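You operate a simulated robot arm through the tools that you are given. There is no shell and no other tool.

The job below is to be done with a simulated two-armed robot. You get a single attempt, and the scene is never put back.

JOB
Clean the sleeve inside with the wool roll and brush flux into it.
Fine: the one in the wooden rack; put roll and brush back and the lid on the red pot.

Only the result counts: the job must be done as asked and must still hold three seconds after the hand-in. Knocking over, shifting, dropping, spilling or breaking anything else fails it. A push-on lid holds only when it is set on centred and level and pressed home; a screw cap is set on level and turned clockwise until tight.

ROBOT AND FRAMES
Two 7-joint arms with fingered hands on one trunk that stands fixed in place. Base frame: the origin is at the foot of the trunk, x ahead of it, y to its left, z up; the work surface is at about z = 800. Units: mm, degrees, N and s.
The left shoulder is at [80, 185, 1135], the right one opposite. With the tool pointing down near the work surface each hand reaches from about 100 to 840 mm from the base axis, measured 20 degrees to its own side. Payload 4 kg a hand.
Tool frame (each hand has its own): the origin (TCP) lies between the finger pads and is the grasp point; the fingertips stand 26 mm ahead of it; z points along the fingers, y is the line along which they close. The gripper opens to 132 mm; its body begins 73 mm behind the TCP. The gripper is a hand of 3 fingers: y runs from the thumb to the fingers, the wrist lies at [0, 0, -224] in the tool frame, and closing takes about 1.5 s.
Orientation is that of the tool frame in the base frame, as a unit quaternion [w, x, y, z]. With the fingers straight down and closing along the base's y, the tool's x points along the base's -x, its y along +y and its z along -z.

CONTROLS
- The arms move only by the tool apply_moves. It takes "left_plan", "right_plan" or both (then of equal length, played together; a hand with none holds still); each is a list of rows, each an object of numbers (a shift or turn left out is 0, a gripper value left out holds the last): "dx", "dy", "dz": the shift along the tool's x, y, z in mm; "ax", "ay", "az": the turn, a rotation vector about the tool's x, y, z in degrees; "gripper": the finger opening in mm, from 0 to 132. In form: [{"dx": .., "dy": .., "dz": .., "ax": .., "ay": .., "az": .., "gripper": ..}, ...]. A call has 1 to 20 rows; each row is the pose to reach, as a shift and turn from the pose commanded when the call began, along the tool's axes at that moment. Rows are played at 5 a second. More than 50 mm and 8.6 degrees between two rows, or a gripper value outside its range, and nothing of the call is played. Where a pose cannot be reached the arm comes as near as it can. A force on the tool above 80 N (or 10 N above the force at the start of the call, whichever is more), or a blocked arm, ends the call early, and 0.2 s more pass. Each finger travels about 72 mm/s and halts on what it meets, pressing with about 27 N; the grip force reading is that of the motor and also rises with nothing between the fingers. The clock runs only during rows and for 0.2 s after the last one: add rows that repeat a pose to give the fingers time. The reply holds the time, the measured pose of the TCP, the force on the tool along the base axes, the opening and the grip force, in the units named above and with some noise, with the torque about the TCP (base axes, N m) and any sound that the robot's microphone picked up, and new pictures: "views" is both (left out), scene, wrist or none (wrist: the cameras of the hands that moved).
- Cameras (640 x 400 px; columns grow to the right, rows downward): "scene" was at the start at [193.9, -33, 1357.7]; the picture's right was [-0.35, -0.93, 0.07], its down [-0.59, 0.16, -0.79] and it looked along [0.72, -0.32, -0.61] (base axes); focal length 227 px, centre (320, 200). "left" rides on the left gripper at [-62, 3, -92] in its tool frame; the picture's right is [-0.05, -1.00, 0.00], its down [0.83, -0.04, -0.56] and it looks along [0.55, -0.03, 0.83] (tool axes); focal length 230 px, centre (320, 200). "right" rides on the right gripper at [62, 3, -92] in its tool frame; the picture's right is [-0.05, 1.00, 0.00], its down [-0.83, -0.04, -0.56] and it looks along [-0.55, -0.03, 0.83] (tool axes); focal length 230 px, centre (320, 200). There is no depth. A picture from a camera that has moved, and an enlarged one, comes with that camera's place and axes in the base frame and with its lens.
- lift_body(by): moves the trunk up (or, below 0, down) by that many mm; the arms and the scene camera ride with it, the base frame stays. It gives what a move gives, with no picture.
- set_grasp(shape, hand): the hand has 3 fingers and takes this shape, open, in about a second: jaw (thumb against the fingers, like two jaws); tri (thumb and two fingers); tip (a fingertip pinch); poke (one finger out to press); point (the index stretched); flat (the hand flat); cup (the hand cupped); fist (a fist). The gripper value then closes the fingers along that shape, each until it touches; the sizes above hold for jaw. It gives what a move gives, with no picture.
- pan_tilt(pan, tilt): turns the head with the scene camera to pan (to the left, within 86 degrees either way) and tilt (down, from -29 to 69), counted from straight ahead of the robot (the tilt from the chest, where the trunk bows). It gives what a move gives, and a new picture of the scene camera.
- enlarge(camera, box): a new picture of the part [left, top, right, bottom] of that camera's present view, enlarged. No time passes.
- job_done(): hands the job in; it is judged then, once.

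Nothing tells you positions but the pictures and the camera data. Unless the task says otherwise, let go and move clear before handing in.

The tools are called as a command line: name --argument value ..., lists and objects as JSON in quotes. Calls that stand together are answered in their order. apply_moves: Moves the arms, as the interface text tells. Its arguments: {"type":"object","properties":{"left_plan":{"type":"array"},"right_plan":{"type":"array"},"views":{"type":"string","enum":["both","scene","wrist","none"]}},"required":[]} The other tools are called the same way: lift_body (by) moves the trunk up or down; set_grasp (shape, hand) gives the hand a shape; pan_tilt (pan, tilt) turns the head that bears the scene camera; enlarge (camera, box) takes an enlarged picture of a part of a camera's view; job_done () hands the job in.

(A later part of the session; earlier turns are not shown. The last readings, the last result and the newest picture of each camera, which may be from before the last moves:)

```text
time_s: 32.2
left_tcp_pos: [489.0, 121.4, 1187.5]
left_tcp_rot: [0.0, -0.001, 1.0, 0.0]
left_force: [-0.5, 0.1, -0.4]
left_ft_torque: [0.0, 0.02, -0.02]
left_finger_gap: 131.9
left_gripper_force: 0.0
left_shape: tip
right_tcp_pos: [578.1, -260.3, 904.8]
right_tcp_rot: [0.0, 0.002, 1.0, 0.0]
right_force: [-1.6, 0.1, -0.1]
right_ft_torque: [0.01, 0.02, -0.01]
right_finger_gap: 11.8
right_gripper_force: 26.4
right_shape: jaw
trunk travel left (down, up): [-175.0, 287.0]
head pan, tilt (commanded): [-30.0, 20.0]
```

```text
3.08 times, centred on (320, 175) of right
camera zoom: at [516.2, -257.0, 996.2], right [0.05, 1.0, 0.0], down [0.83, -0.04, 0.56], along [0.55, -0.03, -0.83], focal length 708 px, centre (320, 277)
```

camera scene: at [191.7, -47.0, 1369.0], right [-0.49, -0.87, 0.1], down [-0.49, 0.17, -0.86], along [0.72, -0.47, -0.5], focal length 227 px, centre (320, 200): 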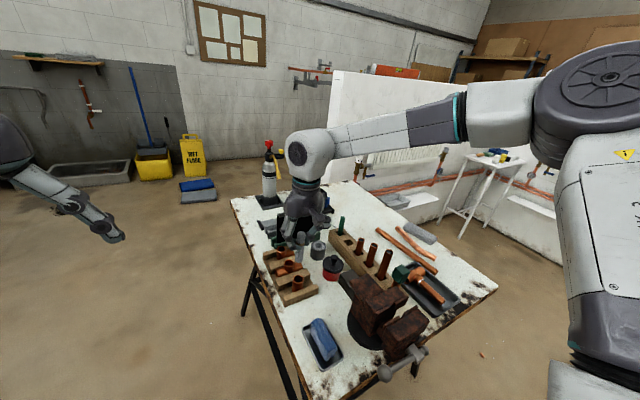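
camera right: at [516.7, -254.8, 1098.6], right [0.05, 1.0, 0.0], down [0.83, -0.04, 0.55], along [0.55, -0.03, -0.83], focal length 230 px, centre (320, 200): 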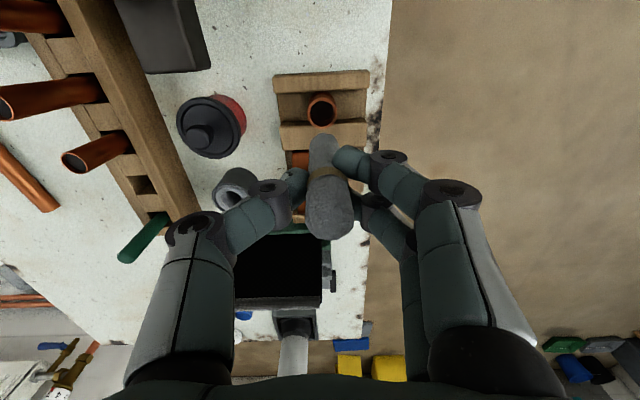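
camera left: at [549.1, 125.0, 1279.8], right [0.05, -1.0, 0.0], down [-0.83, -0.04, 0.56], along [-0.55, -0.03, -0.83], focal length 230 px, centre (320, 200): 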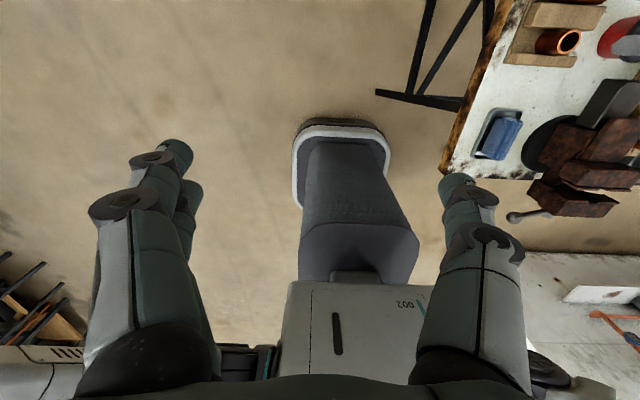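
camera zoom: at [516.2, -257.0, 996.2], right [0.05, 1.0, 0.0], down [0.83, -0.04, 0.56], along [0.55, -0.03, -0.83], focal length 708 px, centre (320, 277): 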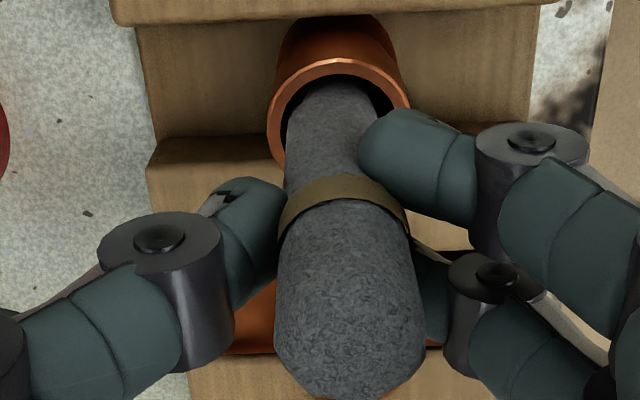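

apply_moves --right_plan '[{"az": 8, "dx": 0.5, "dz": -4}, {"az": 16, "dx": 0.9, "dy": 0.1, "dz": -8}, {"az": 24, "dx": 1.3, "dy": 0.3, "dz": -4}, {"az": 32, "dx": 1.75, "dy": 0.5, "dz": 0}, {"az": 40, "dx": 2.1, "dy": 0.8, "dz": -4}, {"az": 32, "dx": 1.75, "dy": 0.5, "dz": -8}, {"az": 24, "dx": 1.3, "dy": 0.3, "dz": -4}, {"az": 16, "dx": 0.9, "dy": 0.1, "dz": 0}, {"az": 8, "dx": 0.5, "dz": -4}, {"az": 0, "dz": -8}, {"az": -8, "dx": -0.5, "dz": -4}, {"az": -16, "dx": -0.9, "dy": 0.1, "dz": 0}, {"az": -24, "dx": -1.3, "dy": 0.3, "dz": -4}, {"az": -32, "dx": -1.75, "dy": 0.5, "dz": -8}, {"az": -40, "dx": -2.1, "dy": 0.8, "dz": -4}, {"az": -32, "dx": -1.75, "dy": 0.5, "dz": 0}, {"az": -24, "dx": -1.3, "dy": 0.3, "dz": -4}, {"az": -16, "dx": -0.9, "dy": 0.1, "dz": -8}, {"az": -8, "dx": -0.5, "dz": -4}, {"az": 0, "dz": 0}]' --views "none"

apply_moves --right_plan '[{"dx": 2.3, "dz": 1}, {"dx": 1.6, "dy": 1.6, "dz": -3}, {"dy": 2.3, "dz": -7}, {"dx": -1.6, "dy": 1.6, "dz": -3}, {"dx": -2.3, "dz": 1}, {"dx": -1.6, "dy": -1.6, "dz": -3}, {"dy": -2.3, "dz": -7}, {"dx": 1.6, "dy": -1.6, "dz": -3}, {"dx": 2.3, "dz": 1}, {"dx": 1.6, "dy": 1.6, "dz": -3}, {"dy": 2.3, "dz": -7}, {"dx": -1.6, "dy": 1.6, "dz": -3}, {"dx": -2.3, "dz": 1}, {"dx": -1.6, "dy": -1.6, "dz": -3}, {"dy": -2.3, "dz": -7}, {"dx": 1.6, "dy": -1.6, "dz": -3}, {"dz": 1}, {"dz": -6}, {"dz": 1}, {"dz": 0}]' --views "none"

apply_moves --right_plan '[{"az": 8, "dx": 0.5, "dz": -4}, {"az": 16, "dx": 0.9, "dy": 0.1, "dz": -8}, {"az": 24, "dx": 1.3, "dy": 0.3, "dz": -4}, {"az": 32, "dx": 1.75, "dy": 0.5, "dz": 0}, {"az": 40, "dx": 2.1, "dy": 0.8, "dz": -4}, {"az": 32, "dx": 1.75, "dy": 0.5, "dz": -8}, {"az": 24, "dx": 1.3, "dy": 0.3, "dz": -4}, {"az": 16, "dx": 0.9, "dy": 0.1, "dz": 0}, {"az": 8, "dx": 0.5, "dz": -4}, {"az": 0, "dz": -8}, {"az": -8, "dx": -0.5, "dz": -4}, {"az": -16, "dx": -0.9, "dy": 0.1, "dz": 0}, {"az": -24, "dx": -1.3, "dy": 0.3, "dz": -4}, {"az": -32, "dx": -1.75, "dy": 0.5, "dz": -8}, {"az": -40, "dx": -2.1, "dy": 0.8, "dz": -4}, {"az": -32, "dx": -1.75, "dy": 0.5, "dz": 0}, {"az": -24, "dx": -1.3, "dy": 0.3, "dz": -4}, {"az": -16, "dx": -0.9, "dy": 0.1, "dz": -8}, {"az": -8, "dx": -0.5, "dz": -4}, {"az": 0, "dz": 0}]' --views "wrist"

enlarge --camera "scene" --box '[280, 245, 320, 305]'

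```text
time_s: 36.4
left_tcp_pos: [488.3, 121.3, 1188.4]
left_tcp_rot: [0.0, 0.0, 1.0, 0.001]
left_force: [-0.4, 0.3, -0.8]
left_ft_torque: [-0.01, 0.02, 0.0]
left_finger_gap: 132.0
left_gripper_force: 0.1
left_shape: tip
right_tcp_pos: [577.0, -259.7, 903.9]
right_tcp_rot: [-0.001, 0.002, 1.0, 0.0]
right_force: [0.1, 0.2, -0.6]
right_ft_torque: [0.01, 0.05, -0.03]
right_finger_gap: 12.0
right_gripper_force: 27.4
right_shape: jaw
trunk travel left (down, up): [-175.0, 287.0]
head pan, tilt (commanded): [-30.0, 20.0]
```

```text
time_s: 40.6
left_tcp_pos: [488.1, 123.2, 1186.9]
left_tcp_rot: [0.0, 0.0, 1.0, 0.001]
left_force: [-1.0, 0.1, 0.7]
left_ft_torque: [0.02, 0.0, 0.03]
left_finger_gap: 131.9
left_gripper_force: 0.0
left_shape: tip
right_tcp_pos: [580.0, -259.4, 904.8]
right_tcp_rot: [0.0, 0.001, 1.0, 0.0]
right_force: [-0.2, 0.4, -0.6]
right_ft_torque: [0.0, 0.0, 0.01]
right_finger_gap: 12.1
right_gripper_force: 26.7
right_shape: jaw
trunk travel left (down, up): [-175.0, 287.0]
head pan, tilt (commanded): [-30.0, 20.0]
```

```text
time_s: 44.8
left_tcp_pos: [488.1, 122.3, 1188.6]
left_tcp_rot: [-0.001, 0.0, 1.0, 0.001]
left_force: [-0.9, -0.2, 0.2]
left_ft_torque: [-0.01, -0.01, -0.01]
left_finger_gap: 131.7
left_gripper_force: 0.0
left_shape: tip
right_tcp_pos: [577.8, -259.3, 903.9]
right_tcp_rot: [0.0, 0.002, 1.0, 0.0]
right_force: [0.6, -0.2, 0.3]
right_ft_torque: [0.04, 0.02, 0.02]
right_finger_gap: 11.8
right_gripper_force: 26.8
right_shape: jaw
trunk travel left (down, up): [-175.0, 287.0]
head pan, tilt (commanded): [-30.0, 20.0]
camera right: at [515.9, -256.7, 996.4], right [0.06, 1.0, 0.0], down [0.83, -0.05, 0.55], along [0.55, -0.03, -0.83], focal length 230 px, centre (320, 200)
```

right: 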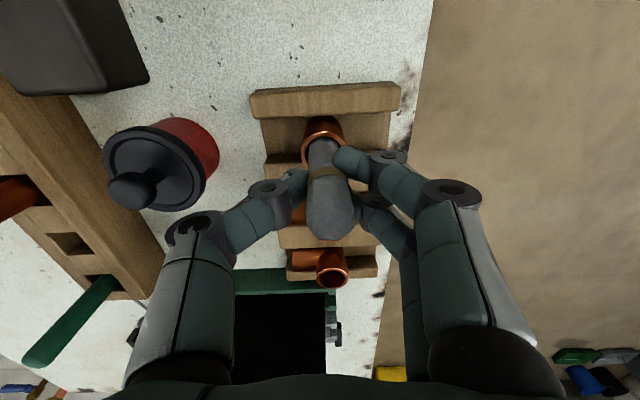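

```text
6.67 times, centred on (300, 275) of scene
camera zoom: at [191.5, -46.5, 1369.0], right [-0.49, -0.87, 0.1], down [-0.49, 0.17, -0.86], along [0.72, -0.47, -0.5], focal length 1515 px, centre (453, -300)
```

zoom: 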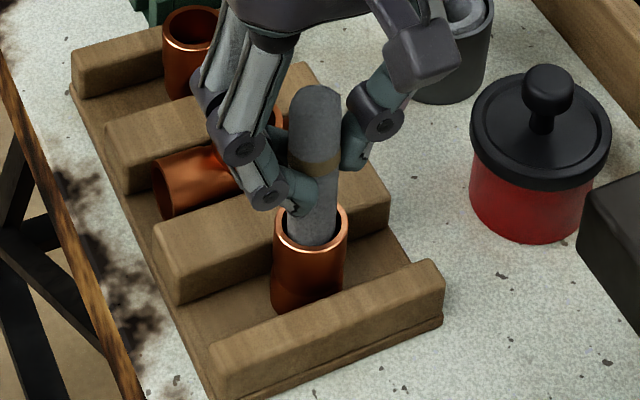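

apply_moves --right_plan '[{"dz": 1}, {"dz": 2}, {"dz": 3}, {"dz": 3, "az": 8, "dx": 0.5}, {"dz": 3, "az": 16, "dx": 0.9, "dy": 0.1}, {"dz": 3, "az": 8, "dx": 0.5}, {"dz": 3}, {"dz": 3, "az": -8, "dx": -0.5}, {"dz": 3, "az": -16, "dx": -0.9, "dy": 0.1}, {"dz": 3, "az": -8, "dx": -0.5}, {"dz": 3}]' --views "none"

```text
time_s: 47.2
left_tcp_pos: [486.6, 122.7, 1188.1]
left_tcp_rot: [0.001, 0.0, 1.0, 0.0]
left_force: [0.7, -0.1, -0.5]
left_ft_torque: [0.04, 0.0, 0.01]
left_finger_gap: 131.9
left_gripper_force: 0.0
left_shape: tip
right_tcp_pos: [577.5, -258.5, 904.2]
right_tcp_rot: [0.0, 0.001, 1.0, 0.0]
right_force: [0.2, -0.7, 18.8]
right_ft_torque: [0.15, -0.06, 0.01]
right_finger_gap: 12.3
right_gripper_force: 27.1
right_shape: jaw
trunk travel left (down, up): [-175.0, 287.0]
head pan, tilt (commanded): [-30.0, 20.0]
```

The roll seated against the stop (19 N) and was twisted there, so the bore is scrubbed over its full socket depth. I'll lift out slowly and carry the roll back above its slot.

apply_moves --right_plan '[{"dz": -4}, {"dz": -12}, {"dz": -25}, {"dz": -50}, {"dz": -80}, {"dz": -106}, {"dx": -13, "dy": -39, "dz": -106}, {"dx": -26, "dy": -77, "dz": -106}, {"dx": -39, "dy": -116, "dz": -106}, {"dx": -52, "dy": -154, "dz": -106}, {"dx": -65, "dy": -193, "dz": -106}, {"dx": -77, "dy": -230, "dz": -106}, {"dx": -77, "dy": -230, "dz": -106}, {"dx": -77, "dy": -230, "dz": -106}]' --views "wrist"

enlarge --camera "scene" --box '[285, 265, 315, 300]'

enlarge --camera "right" --box '[280, 80, 360, 240]'

enlarge --camera "scene" --box '[320, 170, 390, 260]'

```text
time_s: 50.2
left_tcp_pos: [488.1, 121.3, 1188.2]
left_tcp_rot: [0.0, 0.001, 1.0, 0.0]
left_force: [0.3, -0.2, 0.1]
left_ft_torque: [0.02, 0.04, 0.03]
left_finger_gap: 132.0
left_gripper_force: 0.1
left_shape: tip
right_tcp_pos: [656.3, -489.9, 1008.3]
right_tcp_rot: [0.0, 0.0, 1.0, -0.001]
right_force: [-0.2, 0.4, -0.7]
right_ft_torque: [0.01, 0.0, -0.02]
right_finger_gap: 12.0
right_gripper_force: 27.1
right_shape: jaw
trunk travel left (down, up): [-175.0, 287.0]
head pan, tilt (commanded): [-30.0, 20.0]
camera right: at [594.2, -487.0, 1100.1], right [0.05, 1.0, 0.0], down [0.83, -0.04, 0.56], along [0.55, -0.03, -0.83], focal length 230 px, centre (320, 200)
```

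right: 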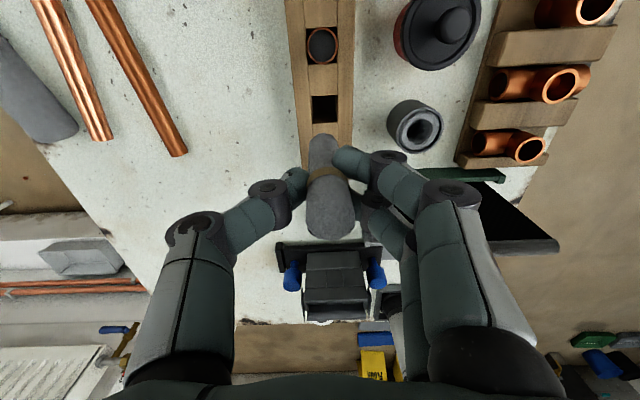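

```text
11.43 times, centred on (300, 282) of scene
camera zoom: at [191.5, -46.8, 1369.0], right [-0.49, -0.87, 0.1], down [-0.49, 0.17, -0.86], along [0.72, -0.47, -0.5], focal length 2597 px, centre (549, -743)
```

zoom: 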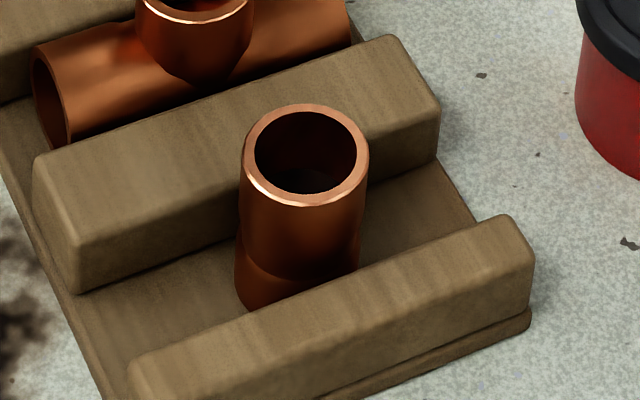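

```text
2.50 times, centred on (320, 160) of right
camera zoom: at [594.2, -487.0, 1100.1], right [0.05, 1.0, 0.0], down [0.83, -0.04, 0.56], along [0.55, -0.03, -0.83], focal length 575 px, centre (320, 300)
```

zoom: 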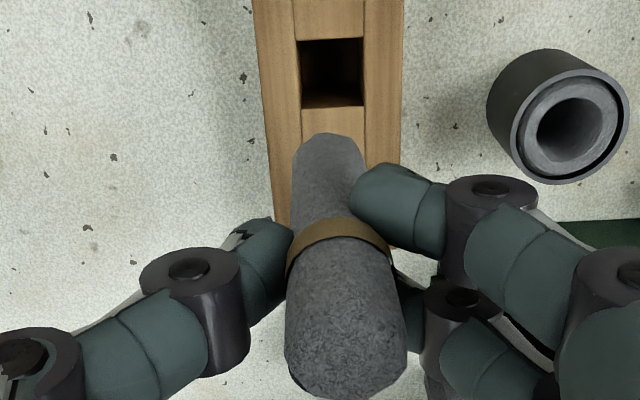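

```text
4.44 times, centred on (355, 215) of scene
camera zoom: at [191.5, -46.8, 1369.0], right [-0.49, -0.87, 0.1], down [-0.49, 0.17, -0.86], along [0.72, -0.47, -0.5], focal length 1010 px, centre (164, 133)
```

zoom: 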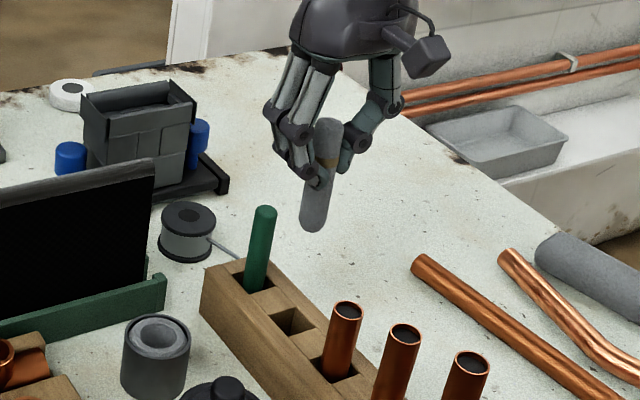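

The sleeve still stands upright. The slot centre is about 2.3 mm nearer and 2.4 mm more to +y than the roll tip; I'll correct this and lower the tip into the slot in stages.

apply_moves --right_plan '[{"dx": 2.3, "dy": 2.4}, {"dx": 2.3, "dy": 2.4, "dz": 30}, {"dx": 2.3, "dy": 2.4, "dz": 60}, {"dx": 2.3, "dy": 2.4, "dz": 85}, {"dx": 2.3, "dy": 2.4, "dz": 93}, {"dx": 2.3, "dy": 2.4, "dz": 93}]' --views "wrist"

enlarge --camera "right" --box '[270, 90, 370, 240]'

enlarge --camera "scene" --box '[330, 200, 380, 250]'

```text
time_s: 51.6
left_tcp_pos: [488.7, 122.4, 1187.6]
left_tcp_rot: [0.0, 0.0, 1.0, 0.0]
left_force: [-1.3, -0.4, -0.2]
left_ft_torque: [0.01, -0.03, -0.04]
left_finger_gap: 131.7
left_gripper_force: 0.0
left_shape: tip
right_tcp_pos: [653.0, -486.8, 915.4]
right_tcp_rot: [0.0, 0.001, 1.0, 0.0]
right_force: [0.2, -0.2, -0.2]
right_ft_torque: [0.02, 0.0, -0.01]
right_finger_gap: 11.9
right_gripper_force: 26.9
right_shape: jaw
trunk travel left (down, up): [-175.0, 287.0]
head pan, tilt (commanded): [-30.0, 20.0]
camera right: at [590.6, -483.9, 1006.0], right [0.05, 1.0, 0.0], down [0.83, -0.04, 0.56], along [0.55, -0.03, -0.83], focal length 230 px, centre (320, 200)
```

right: 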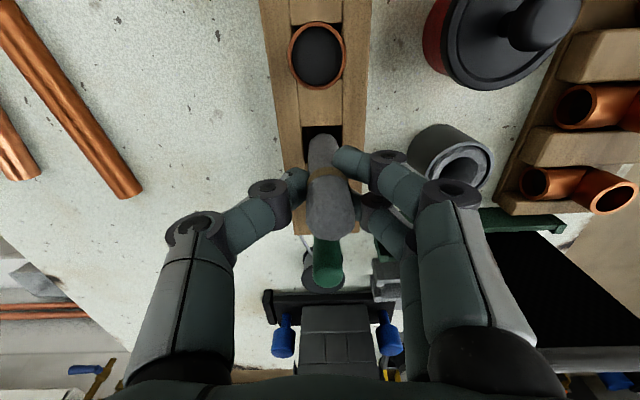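

```text
2.67 times, centred on (320, 165) of right
camera zoom: at [590.6, -483.9, 1006.0], right [0.05, 1.0, 0.0], down [0.83, -0.04, 0.56], along [0.55, -0.03, -0.83], focal length 614 px, centre (320, 293)
```

zoom: 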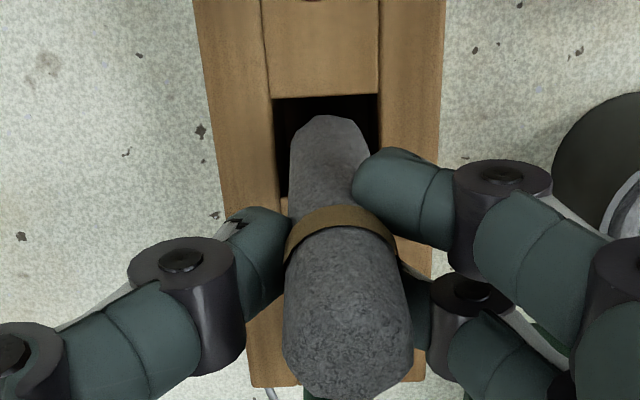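

```text
8.00 times, centred on (355, 225) of scene
camera zoom: at [191.2, -46.5, 1369.1], right [-0.49, -0.87, 0.1], down [-0.49, 0.17, -0.86], along [0.72, -0.47, -0.5], focal length 1818 px, centre (40, 0)
```

zoom: 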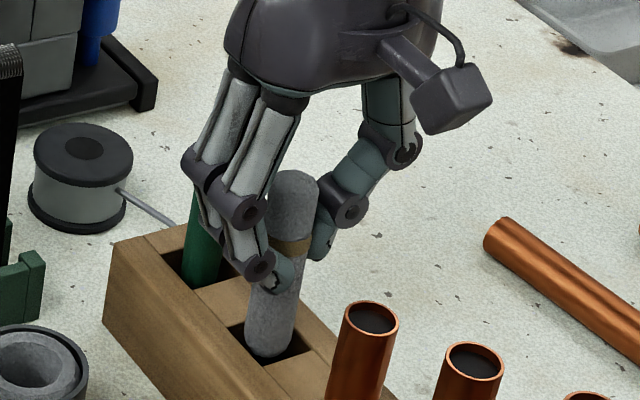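

apply_moves --right_plan '[{"dz": 8}, {"dz": 16}, {"dz": 24}, {"dz": 29}, {"dz": 32}, {"dz": 32}]' --views "wrist"

enlarge --camera "scene" --box '[330, 200, 380, 250]'

enlarge --camera "right" --box '[270, 90, 370, 240]'

```text
time_s: 53.0
left_tcp_pos: [488.5, 121.5, 1188.2]
left_tcp_rot: [0.0, 0.0, 1.0, 0.0]
left_force: [0.3, 0.0, -0.9]
left_ft_torque: [0.03, 0.01, 0.04]
left_finger_gap: 132.3
left_gripper_force: 0.0
left_shape: tip
right_tcp_pos: [653.4, -487.5, 882.7]
right_tcp_rot: [0.0, 0.001, 1.0, 0.0]
right_force: [-0.1, -0.6, -0.5]
right_ft_torque: [0.0, 0.04, 0.03]
right_finger_gap: 12.1
right_gripper_force: 27.0
right_shape: jaw
trunk travel left (down, up): [-175.0, 287.0]
head pan, tilt (commanded): [-30.0, 20.0]
camera right: at [590.9, -484.4, 974.5], right [0.05, 1.0, 0.0], down [0.83, -0.04, 0.56], along [0.55, -0.03, -0.83], focal length 230 px, centre (320, 200)
```

right: 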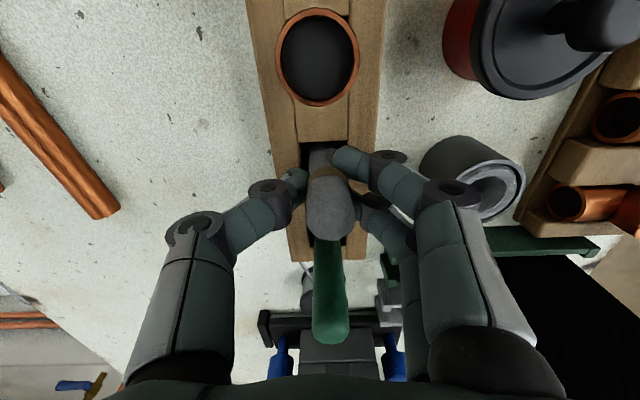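

```text
8.00 times, centred on (355, 225) of scene
camera zoom: at [191.5, -46.6, 1369.0], right [-0.49, -0.87, 0.1], down [-0.49, 0.17, -0.86], along [0.72, -0.47, -0.5], focal length 1818 px, centre (40, 0)
```

zoom: 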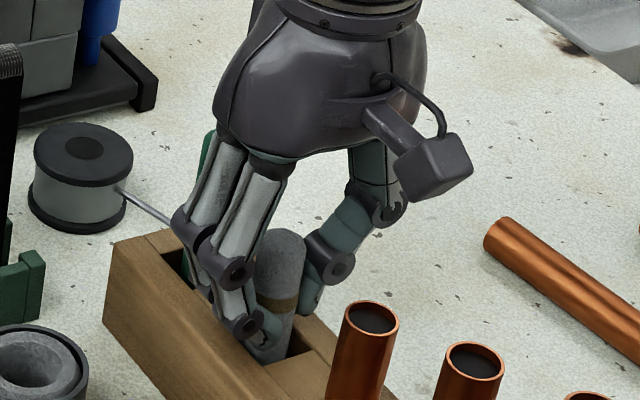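

```text
2.67 times, centred on (320, 165) of right
camera zoom: at [590.9, -484.4, 974.5], right [0.05, 1.0, 0.0], down [0.83, -0.04, 0.56], along [0.55, -0.03, -0.83], focal length 614 px, centre (320, 293)
```

zoom: 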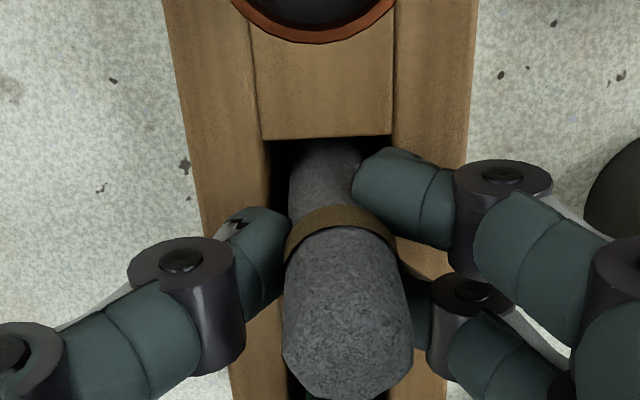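

The roll is well inside its slot. I'll lower the last 2–3 mm until it touches, then open the fingers.

apply_moves --right_plan '[{"dz": 1}, {"dz": 2}, {"dz": 2.5}, {"dz": 2.5}]' --views "none"

```text
time_s: 54.0
left_tcp_pos: [488.8, 122.1, 1187.7]
left_tcp_rot: [0.0, 0.0, 1.0, 0.0]
left_force: [0.1, -0.2, -0.2]
left_ft_torque: [-0.01, 0.0, 0.01]
left_finger_gap: 131.8
left_gripper_force: 0.1
left_shape: tip
right_tcp_pos: [653.3, -487.5, 880.7]
right_tcp_rot: [0.0, 0.001, 1.0, 0.001]
right_force: [0.1, 0.6, 2.1]
right_ft_torque: [0.03, 0.0, 0.0]
right_finger_gap: 11.8
right_gripper_force: 27.3
right_shape: jaw
trunk travel left (down, up): [-175.0, 287.0]
head pan, tilt (commanded): [-30.0, 20.0]
```

apply_moves --right_plan '[{"gripper": 20}, {"gripper": 30}, {"gripper": 45}, {"gripper": 60}, {"gripper": 65}, {"gripper": 65}, {"gripper": 65, "dz": -15}, {"gripper": 65, "dz": -40}, {"gripper": 65, "dz": -75}, {"gripper": 65, "dz": -75}]' --views "both"

enlarge --camera "right" --box '[270, 90, 370, 240]'

enlarge --camera "scene" --box '[320, 180, 380, 250]'

```text
time_s: 56.2
left_tcp_pos: [487.8, 120.7, 1187.9]
left_tcp_rot: [0.0, -0.001, 1.0, 0.001]
left_force: [-0.4, -0.3, 0.6]
left_ft_torque: [0.02, 0.01, 0.02]
left_finger_gap: 132.0
left_gripper_force: 0.0
left_shape: tip
right_tcp_pos: [650.8, -487.9, 956.0]
right_tcp_rot: [0.0, 0.0, 1.0, 0.0]
right_force: [0.0, 0.1, -0.5]
right_ft_torque: [0.0, 0.02, -0.04]
right_finger_gap: 64.2
right_gripper_force: 0.0
right_shape: jaw
trunk travel left (down, up): [-175.0, 287.0]
head pan, tilt (commanded): [-30.0, 20.0]
camera scene: at [192.0, -46.8, 1368.9], right [-0.49, -0.87, 0.1], down [-0.49, 0.17, -0.86], along [0.72, -0.47, -0.51], focal length 227 px, centre (320, 200)
camera right: at [589.5, -485.0, 1046.8], right [0.05, 1.0, 0.0], down [0.83, -0.04, 0.55], along [0.55, -0.03, -0.83], focal length 230 px, centre (320, 200)
```

scene: 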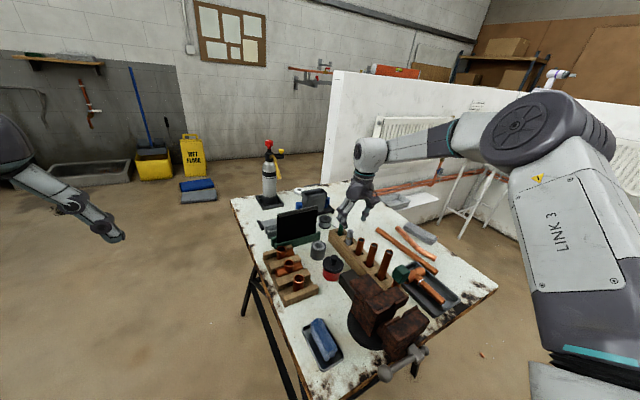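
right: 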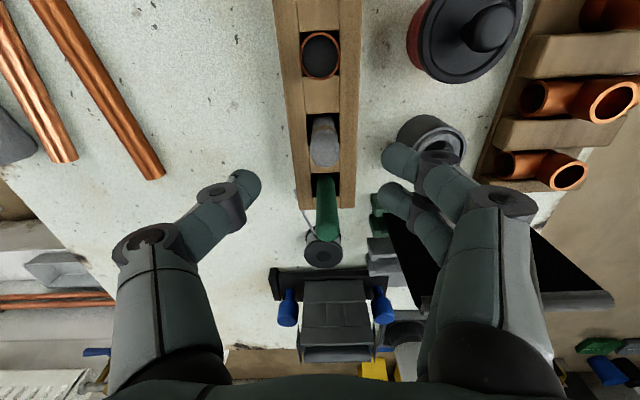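

```text
2.67 times, centred on (320, 165) of right
camera zoom: at [589.5, -485.0, 1046.8], right [0.05, 1.0, 0.0], down [0.83, -0.04, 0.55], along [0.55, -0.03, -0.83], focal length 614 px, centre (320, 293)
```

zoom: 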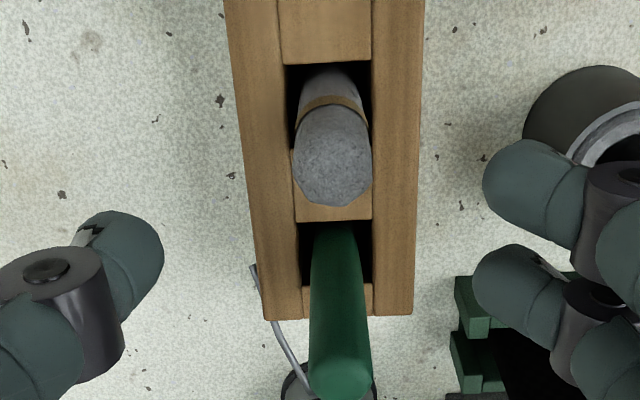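

```text
5.71 times, centred on (350, 215) of scene
camera zoom: at [192.0, -46.8, 1368.9], right [-0.49, -0.87, 0.1], down [-0.49, 0.17, -0.86], along [0.72, -0.47, -0.51], focal length 1298 px, centre (149, 114)
```

zoom: 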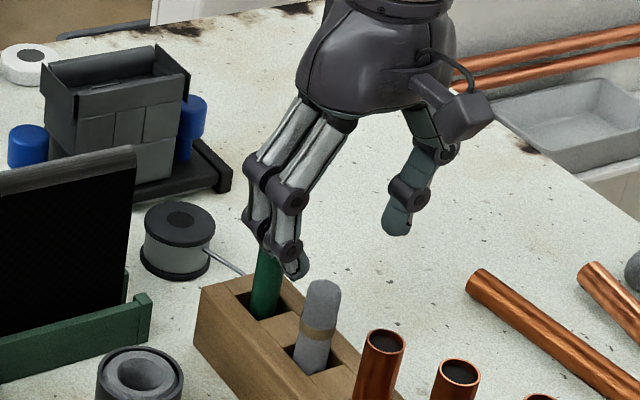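

The roll is back in its slot. Next is the pot lid: I'll move above its knob (≈[586, −378, 870]) and measure it from there.

apply_moves --right_plan '[{"dz": -15, "gripper": 65}, {"dx": 16, "dy": 26, "dz": -15}, {"dx": 33, "dy": 52, "dz": -15}, {"dx": 50, "dy": 78, "dz": -15}, {"dx": 66, "dy": 105, "dz": -15}, {"dx": 66, "dy": 105, "dz": -15}]' --views "wrist"

enlarge --camera "right" --box '[260, 80, 380, 200]'

enlarge --camera "scene" --box '[310, 230, 360, 290]'

```text
time_s: 57.6
left_tcp_pos: [488.2, 121.7, 1188.5]
left_tcp_rot: [0.0, 0.0, 1.0, 0.0]
left_force: [0.3, 0.1, 0.3]
left_ft_torque: [-0.02, 0.0, -0.03]
left_finger_gap: 131.9
left_gripper_force: 0.1
left_shape: tip
right_tcp_pos: [586.0, -381.8, 970.5]
right_tcp_rot: [0.0, 0.001, 1.0, 0.0]
right_force: [0.3, -1.1, 0.3]
right_ft_torque: [0.01, 0.01, 0.0]
right_finger_gap: 64.3
right_gripper_force: 0.0
right_shape: jaw
trunk travel left (down, up): [-175.0, 287.0]
head pan, tilt (commanded): [-30.0, 20.0]
camera right: at [523.8, -379.1, 1061.6], right [0.05, 1.0, 0.0], down [0.83, -0.04, 0.56], along [0.55, -0.03, -0.83], focal length 230 px, centre (320, 200)
```

right: 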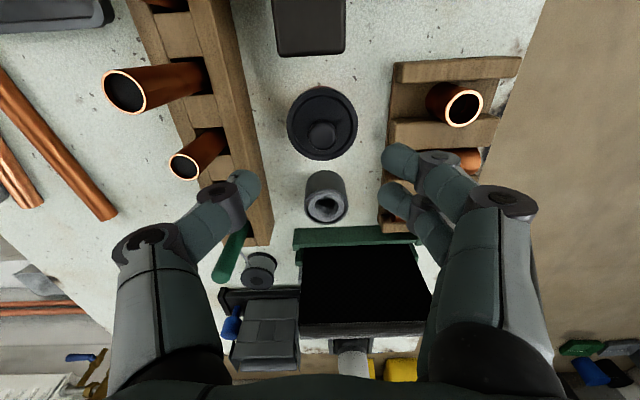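

```text
3.33 times, centred on (320, 140) of right
camera zoom: at [523.8, -379.1, 1061.6], right [0.05, 1.0, 0.0], down [0.83, -0.04, 0.56], along [0.55, -0.03, -0.83], focal length 767 px, centre (320, 400)
```

zoom: 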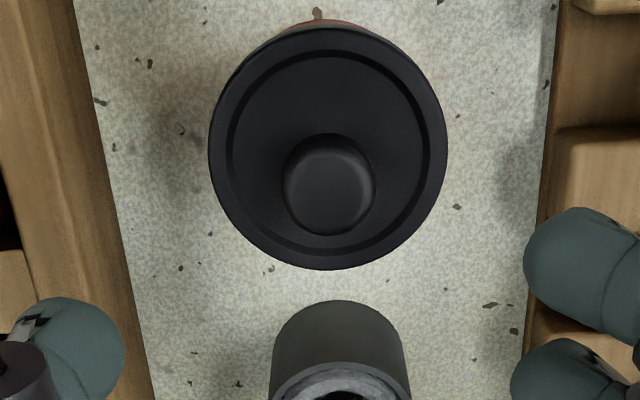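

```text
6.67 times, centred on (335, 260) of scene
camera zoom: at [191.8, -47.0, 1368.9], right [-0.49, -0.87, 0.1], down [-0.49, 0.17, -0.86], along [0.72, -0.47, -0.51], focal length 1515 px, centre (220, -200)
```

zoom: 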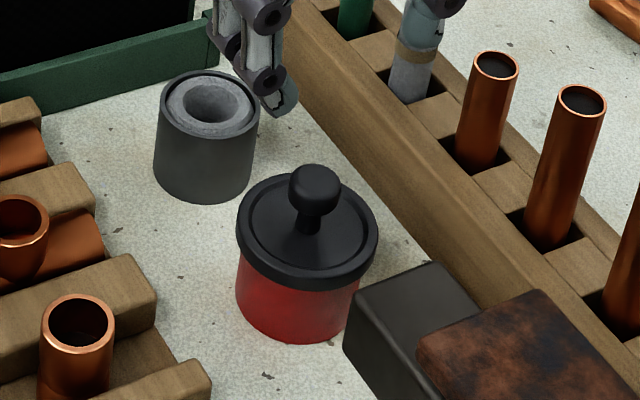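

The knob centre is near [586.5, −380, 873], lid about 66 mm wide. I'll lower around the knob, keeping the fingertips just above the lid, and close.

apply_moves --right_plan '[{"dx": -0.5, "dy": -0.5, "dz": 25}, {"dx": -0.5, "dy": -0.5, "dz": 55}, {"dx": -0.5, "dy": -0.5, "dz": 75}, {"dx": -0.5, "dy": -0.5, "dz": 88}, {"dx": -0.5, "dy": -0.5, "dz": 88}]' --views "wrist"

enlarge --camera "scene" --box '[300, 220, 370, 290]'

enlarge --camera "right" --box '[240, 100, 400, 260]'

```text
time_s: 58.8
left_tcp_pos: [487.3, 121.3, 1188.4]
left_tcp_rot: [0.001, 0.0, 1.0, 0.001]
left_force: [0.9, 0.0, 0.2]
left_ft_torque: [0.0, -0.03, 0.0]
left_finger_gap: 131.7
left_gripper_force: 0.1
left_shape: tip
right_tcp_pos: [586.5, -383.1, 881.9]
right_tcp_rot: [0.0, 0.001, 1.0, -0.001]
right_force: [0.1, -0.2, -0.5]
right_ft_torque: [0.0, 0.02, -0.03]
right_finger_gap: 64.4
right_gripper_force: 0.0
right_shape: jaw
trunk travel left (down, up): [-175.0, 287.0]
head pan, tilt (commanded): [-30.0, 20.0]
camera right: at [525.2, -380.3, 972.7], right [0.05, 1.0, 0.0], down [0.83, -0.04, 0.56], along [0.55, -0.03, -0.83], focal length 230 px, centre (320, 200)
```

right: 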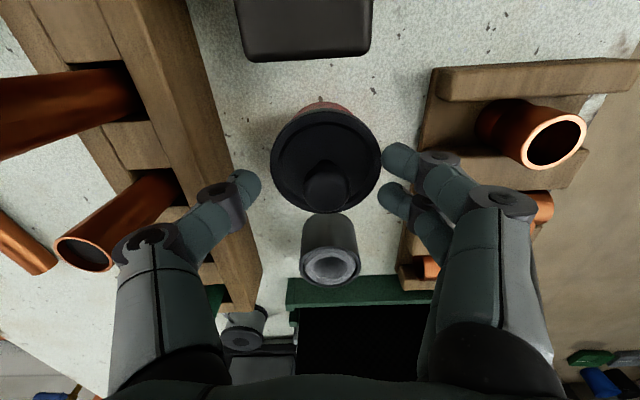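

```text
5.71 times, centred on (335, 255) of scene
camera zoom: at [191.1, -46.4, 1369.1], right [-0.49, -0.87, 0.1], down [-0.49, 0.17, -0.86], along [0.72, -0.47, -0.5], focal length 1298 px, centre (234, -114)
```

zoom: 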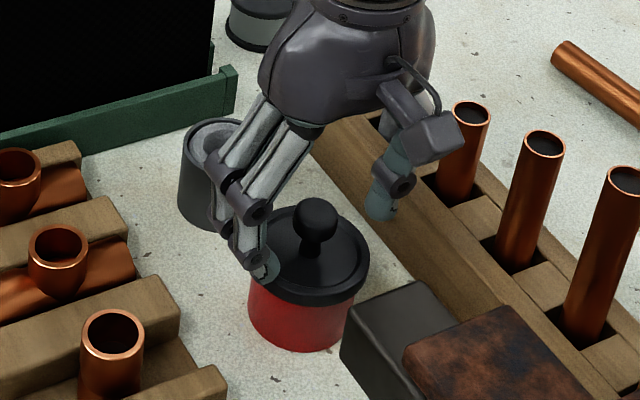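

```text
2.50 times, centred on (320, 180) of right
camera zoom: at [525.2, -380.3, 972.7], right [0.05, 1.0, 0.0], down [0.83, -0.04, 0.56], along [0.55, -0.03, -0.83], focal length 575 px, centre (320, 250)
```

zoom: 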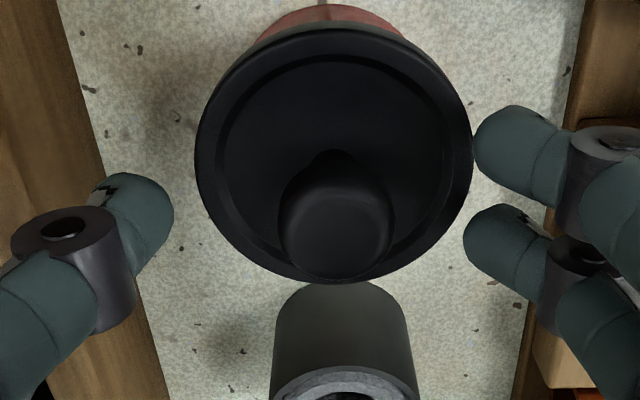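

The knob sits right at the grasp point with the needed offset. Closing on it now.

apply_moves --right_plan '[{"gripper": 50}, {"gripper": 40}, {"gripper": 30}, {"gripper": 20}, {"gripper": 10}, {"gripper": 4}, {"gripper": 4}, {"gripper": 4}]' --views "wrist"

enlarge --camera "scene" --box '[300, 220, 370, 290]'

enlarge --camera "right" --box '[240, 100, 400, 260]'

```text
time_s: 60.6
left_tcp_pos: [487.6, 121.1, 1188.0]
left_tcp_rot: [-0.001, 0.0, 1.0, 0.0]
left_force: [-0.5, -0.3, -0.1]
left_ft_torque: [0.01, -0.01, 0.0]
left_finger_gap: 131.9
left_gripper_force: 0.1
left_shape: tip
right_tcp_pos: [587.2, -383.7, 880.0]
right_tcp_rot: [-0.001, 0.001, 1.0, 0.0]
right_force: [-0.4, -1.7, 0.0]
right_ft_torque: [-0.04, 0.02, -0.03]
right_finger_gap: 7.9
right_gripper_force: 27.3
right_shape: jaw
trunk travel left (down, up): [-175.0, 287.0]
head pan, tilt (commanded): [-30.0, 20.0]
heard: snap
camera right: at [525.2, -380.8, 972.6], right [0.05, 1.0, 0.0], down [0.83, -0.04, 0.56], along [0.55, -0.03, -0.83], focal length 230 px, centre (320, 200)
```

right: 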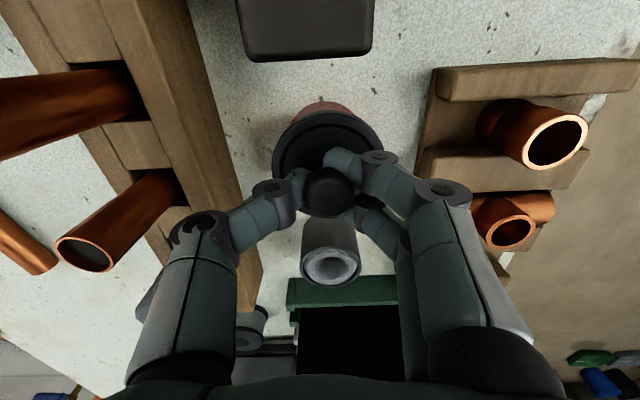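

```text
5.71 times, centred on (335, 255) of scene
camera zoom: at [191.4, -46.9, 1369.1], right [-0.49, -0.87, 0.1], down [-0.49, 0.17, -0.86], along [0.72, -0.47, -0.5], focal length 1298 px, centre (234, -114)
```

zoom: 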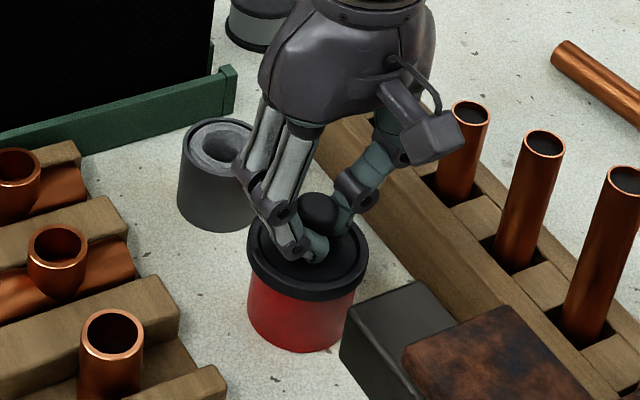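

```text
2.50 times, centred on (320, 180) of right
camera zoom: at [525.2, -380.8, 972.6], right [0.05, 1.0, 0.0], down [0.83, -0.04, 0.56], along [0.55, -0.03, -0.83], focal length 575 px, centre (320, 250)
```

zoom: 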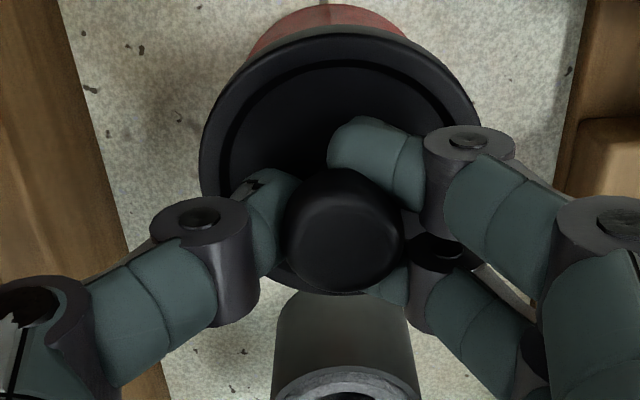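

I heard a snap: the lid has come loose from the pot and is held by the knob. I'll lift slowly and check that the pot stays put.

apply_moves --right_plan '[{"dz": -2}, {"dz": -5}, {"dz": -8}, {"dz": -12}, {"dz": -12}]' --views "wrist"

enlarge --camera "scene" --box '[310, 230, 360, 290]'

enlarge --camera "right" --box '[240, 100, 400, 260]'

```text
time_s: 61.8
left_tcp_pos: [487.3, 121.2, 1188.3]
left_tcp_rot: [0.0, 0.0, 1.0, 0.0]
left_force: [0.6, -0.4, -0.5]
left_ft_torque: [-0.01, 0.02, 0.01]
left_finger_gap: 131.6
left_gripper_force: 0.0
left_shape: tip
right_tcp_pos: [588.2, -382.0, 894.3]
right_tcp_rot: [0.001, 0.001, 1.0, 0.0]
right_force: [-0.3, 0.2, 0.1]
right_ft_torque: [-0.04, 0.01, -0.04]
right_finger_gap: 7.6
right_gripper_force: 27.1
right_shape: jaw
trunk travel left (down, up): [-175.0, 287.0]
head pan, tilt (commanded): [-30.0, 20.0]
camera right: at [525.5, -379.5, 985.5], right [0.05, 1.0, 0.0], down [0.83, -0.04, 0.55], along [0.55, -0.03, -0.83], focal length 230 px, centre (320, 200)
```

right: 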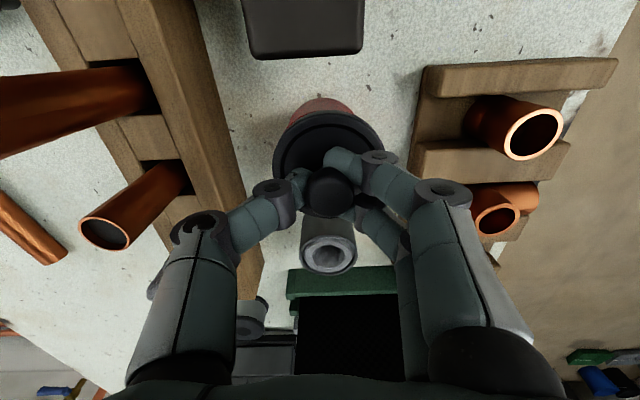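

```text
6.67 times, centred on (335, 260) of scene
camera zoom: at [191.5, -46.6, 1369.0], right [-0.49, -0.87, 0.1], down [-0.49, 0.17, -0.86], along [0.72, -0.47, -0.5], focal length 1515 px, centre (220, -200)
```

zoom: 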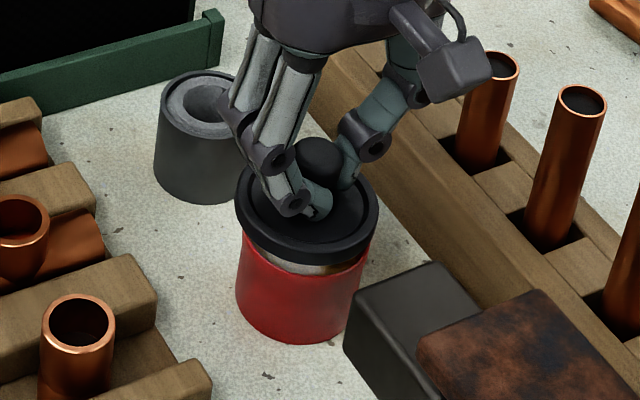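

```text
2.50 times, centred on (320, 180) of right
camera zoom: at [525.5, -379.5, 985.5], right [0.05, 1.0, 0.0], down [0.83, -0.04, 0.55], along [0.55, -0.03, -0.83], focal length 575 px, centre (320, 250)
```

zoom: 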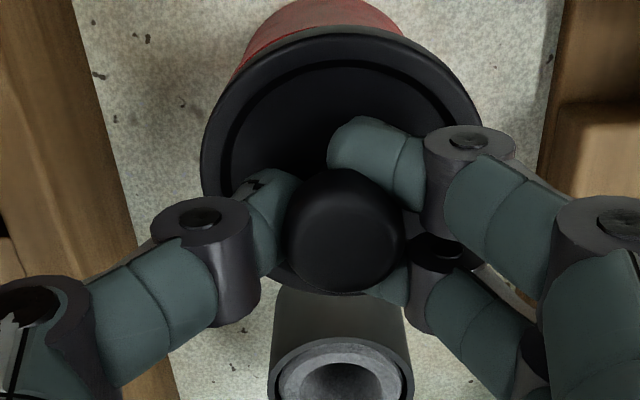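

The lid is off and the pot stayed in place. I'll lift it high over the rack and carry it to the clear strip of bench around [620, −590].

apply_moves --right_plan '[{"dz": -30}, {"dz": -70}, {"dz": -110}, {"dz": -120}, {"dx": -6, "dy": -41, "dz": -120}, {"dx": -13, "dy": -83, "dz": -120}, {"dx": -20, "dy": -124, "dz": -120}, {"dx": -26, "dy": -166, "dz": -120}, {"dx": -33, "dy": -207, "dz": -120}, {"dx": -33, "dy": -207, "dz": -120}]' --views "both"

enlarge --camera "scene" --box '[310, 220, 370, 290]'

enlarge --camera "scene" --box '[340, 150, 430, 250]'

```text
time_s: 64.0
left_tcp_pos: [488.3, 123.2, 1188.2]
left_tcp_rot: [-0.001, 0.0, 1.0, 0.0]
left_force: [-0.3, 0.9, -0.8]
left_ft_torque: [-0.02, -0.04, -0.01]
left_finger_gap: 132.1
left_gripper_force: 0.0
left_shape: tip
right_tcp_pos: [622.4, -590.2, 1013.8]
right_tcp_rot: [0.001, 0.0, 1.0, 0.0]
right_force: [0.4, -1.0, 0.2]
right_ft_torque: [-0.02, 0.01, 0.04]
right_finger_gap: 7.9
right_gripper_force: 27.5
right_shape: jaw
trunk travel left (down, up): [-175.0, 287.0]
head pan, tilt (commanded): [-30.0, 20.0]
camera scene: at [190.9, -45.9, 1369.2], right [-0.49, -0.87, 0.1], down [-0.49, 0.17, -0.86], along [0.72, -0.47, -0.5], focal length 227 px, centre (320, 200)
camera right: at [560.0, -586.2, 1105.5], right [0.05, 1.0, 0.0], down [0.83, -0.04, 0.56], along [0.55, -0.03, -0.83], focal length 230 px, centre (320, 200)
```

scene: 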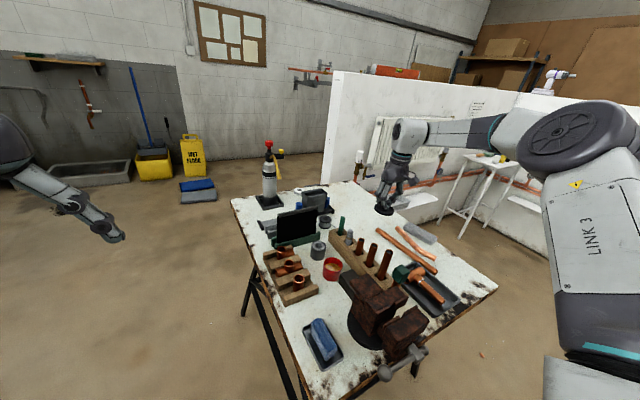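
right: 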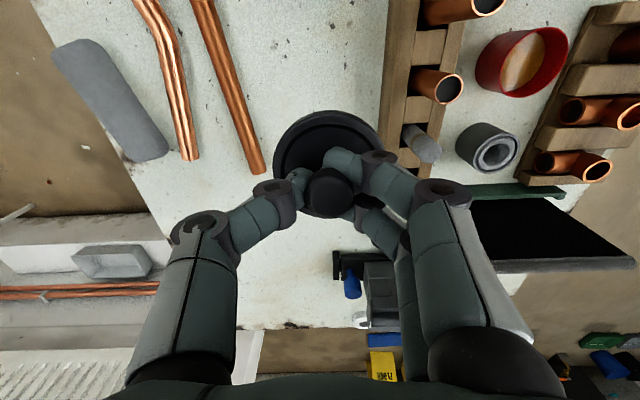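

```text
5.71 times, centred on (340, 255) of scene
camera zoom: at [190.9, -45.9, 1369.2], right [-0.49, -0.87, 0.1], down [-0.49, 0.17, -0.86], along [0.72, -0.47, -0.5], focal length 1298 px, centre (206, -114)
```

zoom: 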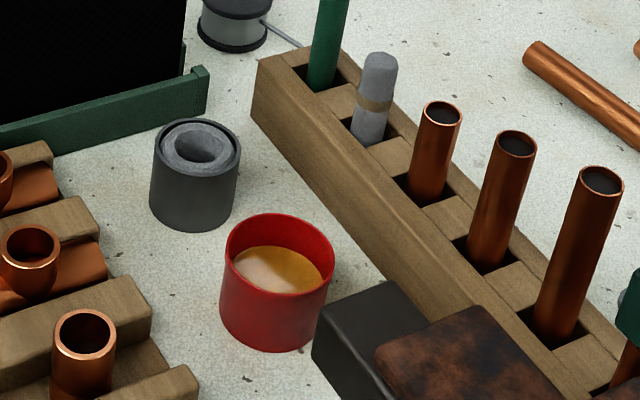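

```text
4.00 times, centred on (385, 200) of scene
camera zoom: at [190.9, -45.9, 1369.2], right [-0.49, -0.87, 0.1], down [-0.49, 0.17, -0.86], along [0.72, -0.47, -0.5], focal length 909 px, centre (60, 200)
```

zoom: 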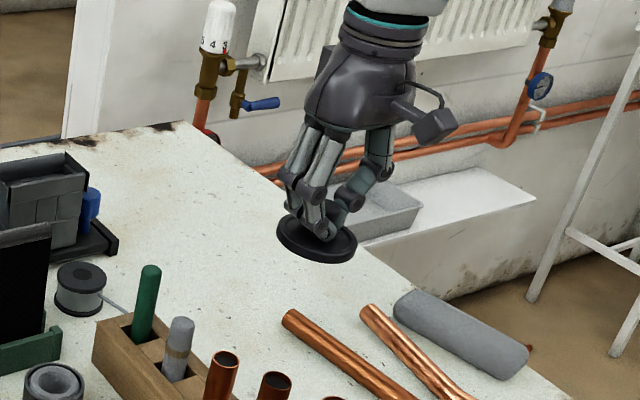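

The pot is open with amber flux inside, and the strip under the lid is clear. I'll lower the lid onto the bench in stages until it touches.

apply_moves --right_plan '[{"dz": 40}, {"dz": 80}, {"dz": 115}, {"dz": 135}, {"dz": 140}, {"dz": 140}]' --views "wrist"

enlarge --camera "scene" --box '[350, 170, 430, 250]'

```text
time_s: 65.4
left_tcp_pos: [488.8, 121.9, 1187.7]
left_tcp_rot: [0.0, 0.0, 1.0, 0.0]
left_force: [-0.6, -0.4, -0.4]
left_ft_torque: [0.01, 0.03, -0.01]
left_finger_gap: 131.6
left_gripper_force: 0.2
left_shape: tip
right_tcp_pos: [621.1, -588.5, 874.9]
right_tcp_rot: [0.0, 0.001, 1.0, 0.001]
right_force: [0.4, -0.3, -0.6]
right_ft_torque: [0.01, 0.01, 0.01]
right_finger_gap: 7.4
right_gripper_force: 26.9
right_shape: jaw
trunk travel left (down, up): [-175.0, 287.0]
head pan, tilt (commanded): [-30.0, 20.0]
camera right: at [559.7, -586.3, 966.6], right [0.05, 1.0, 0.0], down [0.83, -0.04, 0.56], along [0.55, -0.03, -0.83], focal length 230 px, centre (320, 200)
```

right: 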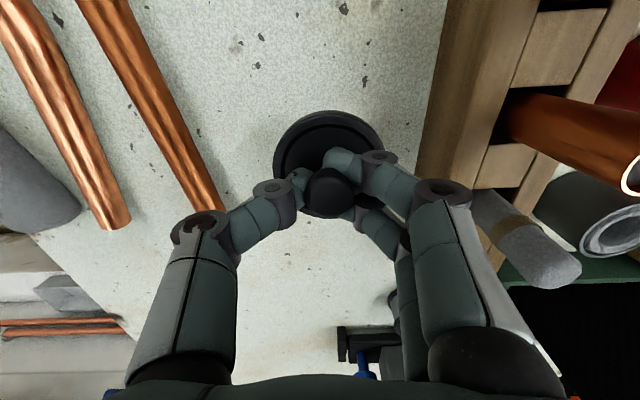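

```text
5.00 times, centred on (390, 210) of scene
camera zoom: at [191.5, -46.7, 1369.0], right [-0.49, -0.87, 0.1], down [-0.49, 0.17, -0.86], along [0.72, -0.47, -0.5], focal length 1136 px, centre (-30, 150)
```

zoom: 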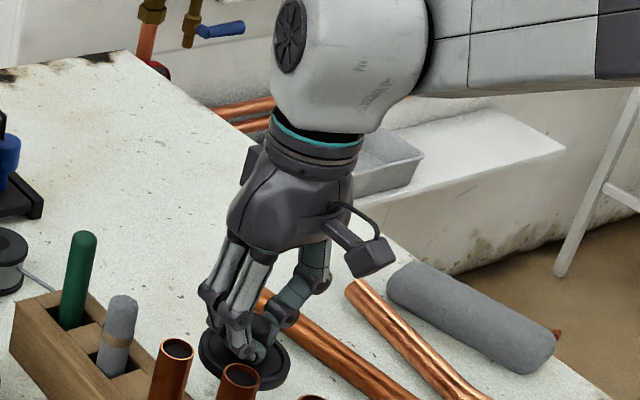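

apply_moves --right_plan '[{"dz": 6}, {"dz": 12}, {"dz": 18}, {"dz": 18}]' --views "none"

enlarge --camera "scene" --box '[350, 190, 430, 260]'

```text
time_s: 66.4
left_tcp_pos: [488.2, 121.1, 1188.5]
left_tcp_rot: [-0.001, 0.0, 1.0, 0.0]
left_force: [-0.7, 0.1, -0.2]
left_ft_torque: [0.02, 0.03, 0.0]
left_finger_gap: 132.1
left_gripper_force: 0.0
left_shape: tip
right_tcp_pos: [620.7, -589.2, 856.2]
right_tcp_rot: [0.0, 0.0, 1.0, 0.0]
right_force: [-0.3, -0.6, 0.2]
right_ft_torque: [0.0, -0.01, 0.02]
right_finger_gap: 7.7
right_gripper_force: 26.7
right_shape: jaw
trunk travel left (down, up): [-175.0, 287.0]
head pan, tilt (commanded): [-30.0, 20.0]
```

```text
5.71 times, centred on (390, 225) of scene
camera zoom: at [191.4, -46.6, 1369.1], right [-0.49, -0.87, 0.1], down [-0.49, 0.17, -0.86], along [0.72, -0.47, -0.5], focal length 1298 px, centre (-80, 57)
```

zoom: 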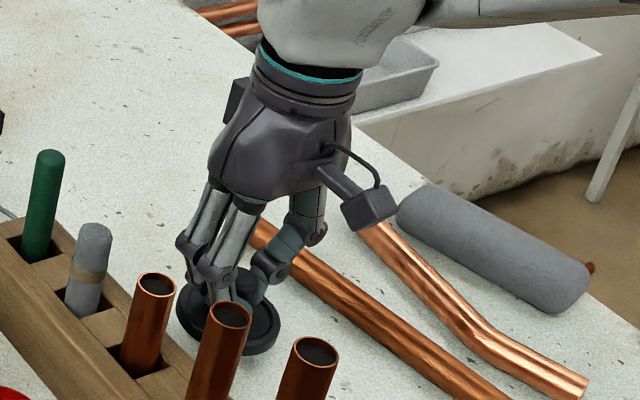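

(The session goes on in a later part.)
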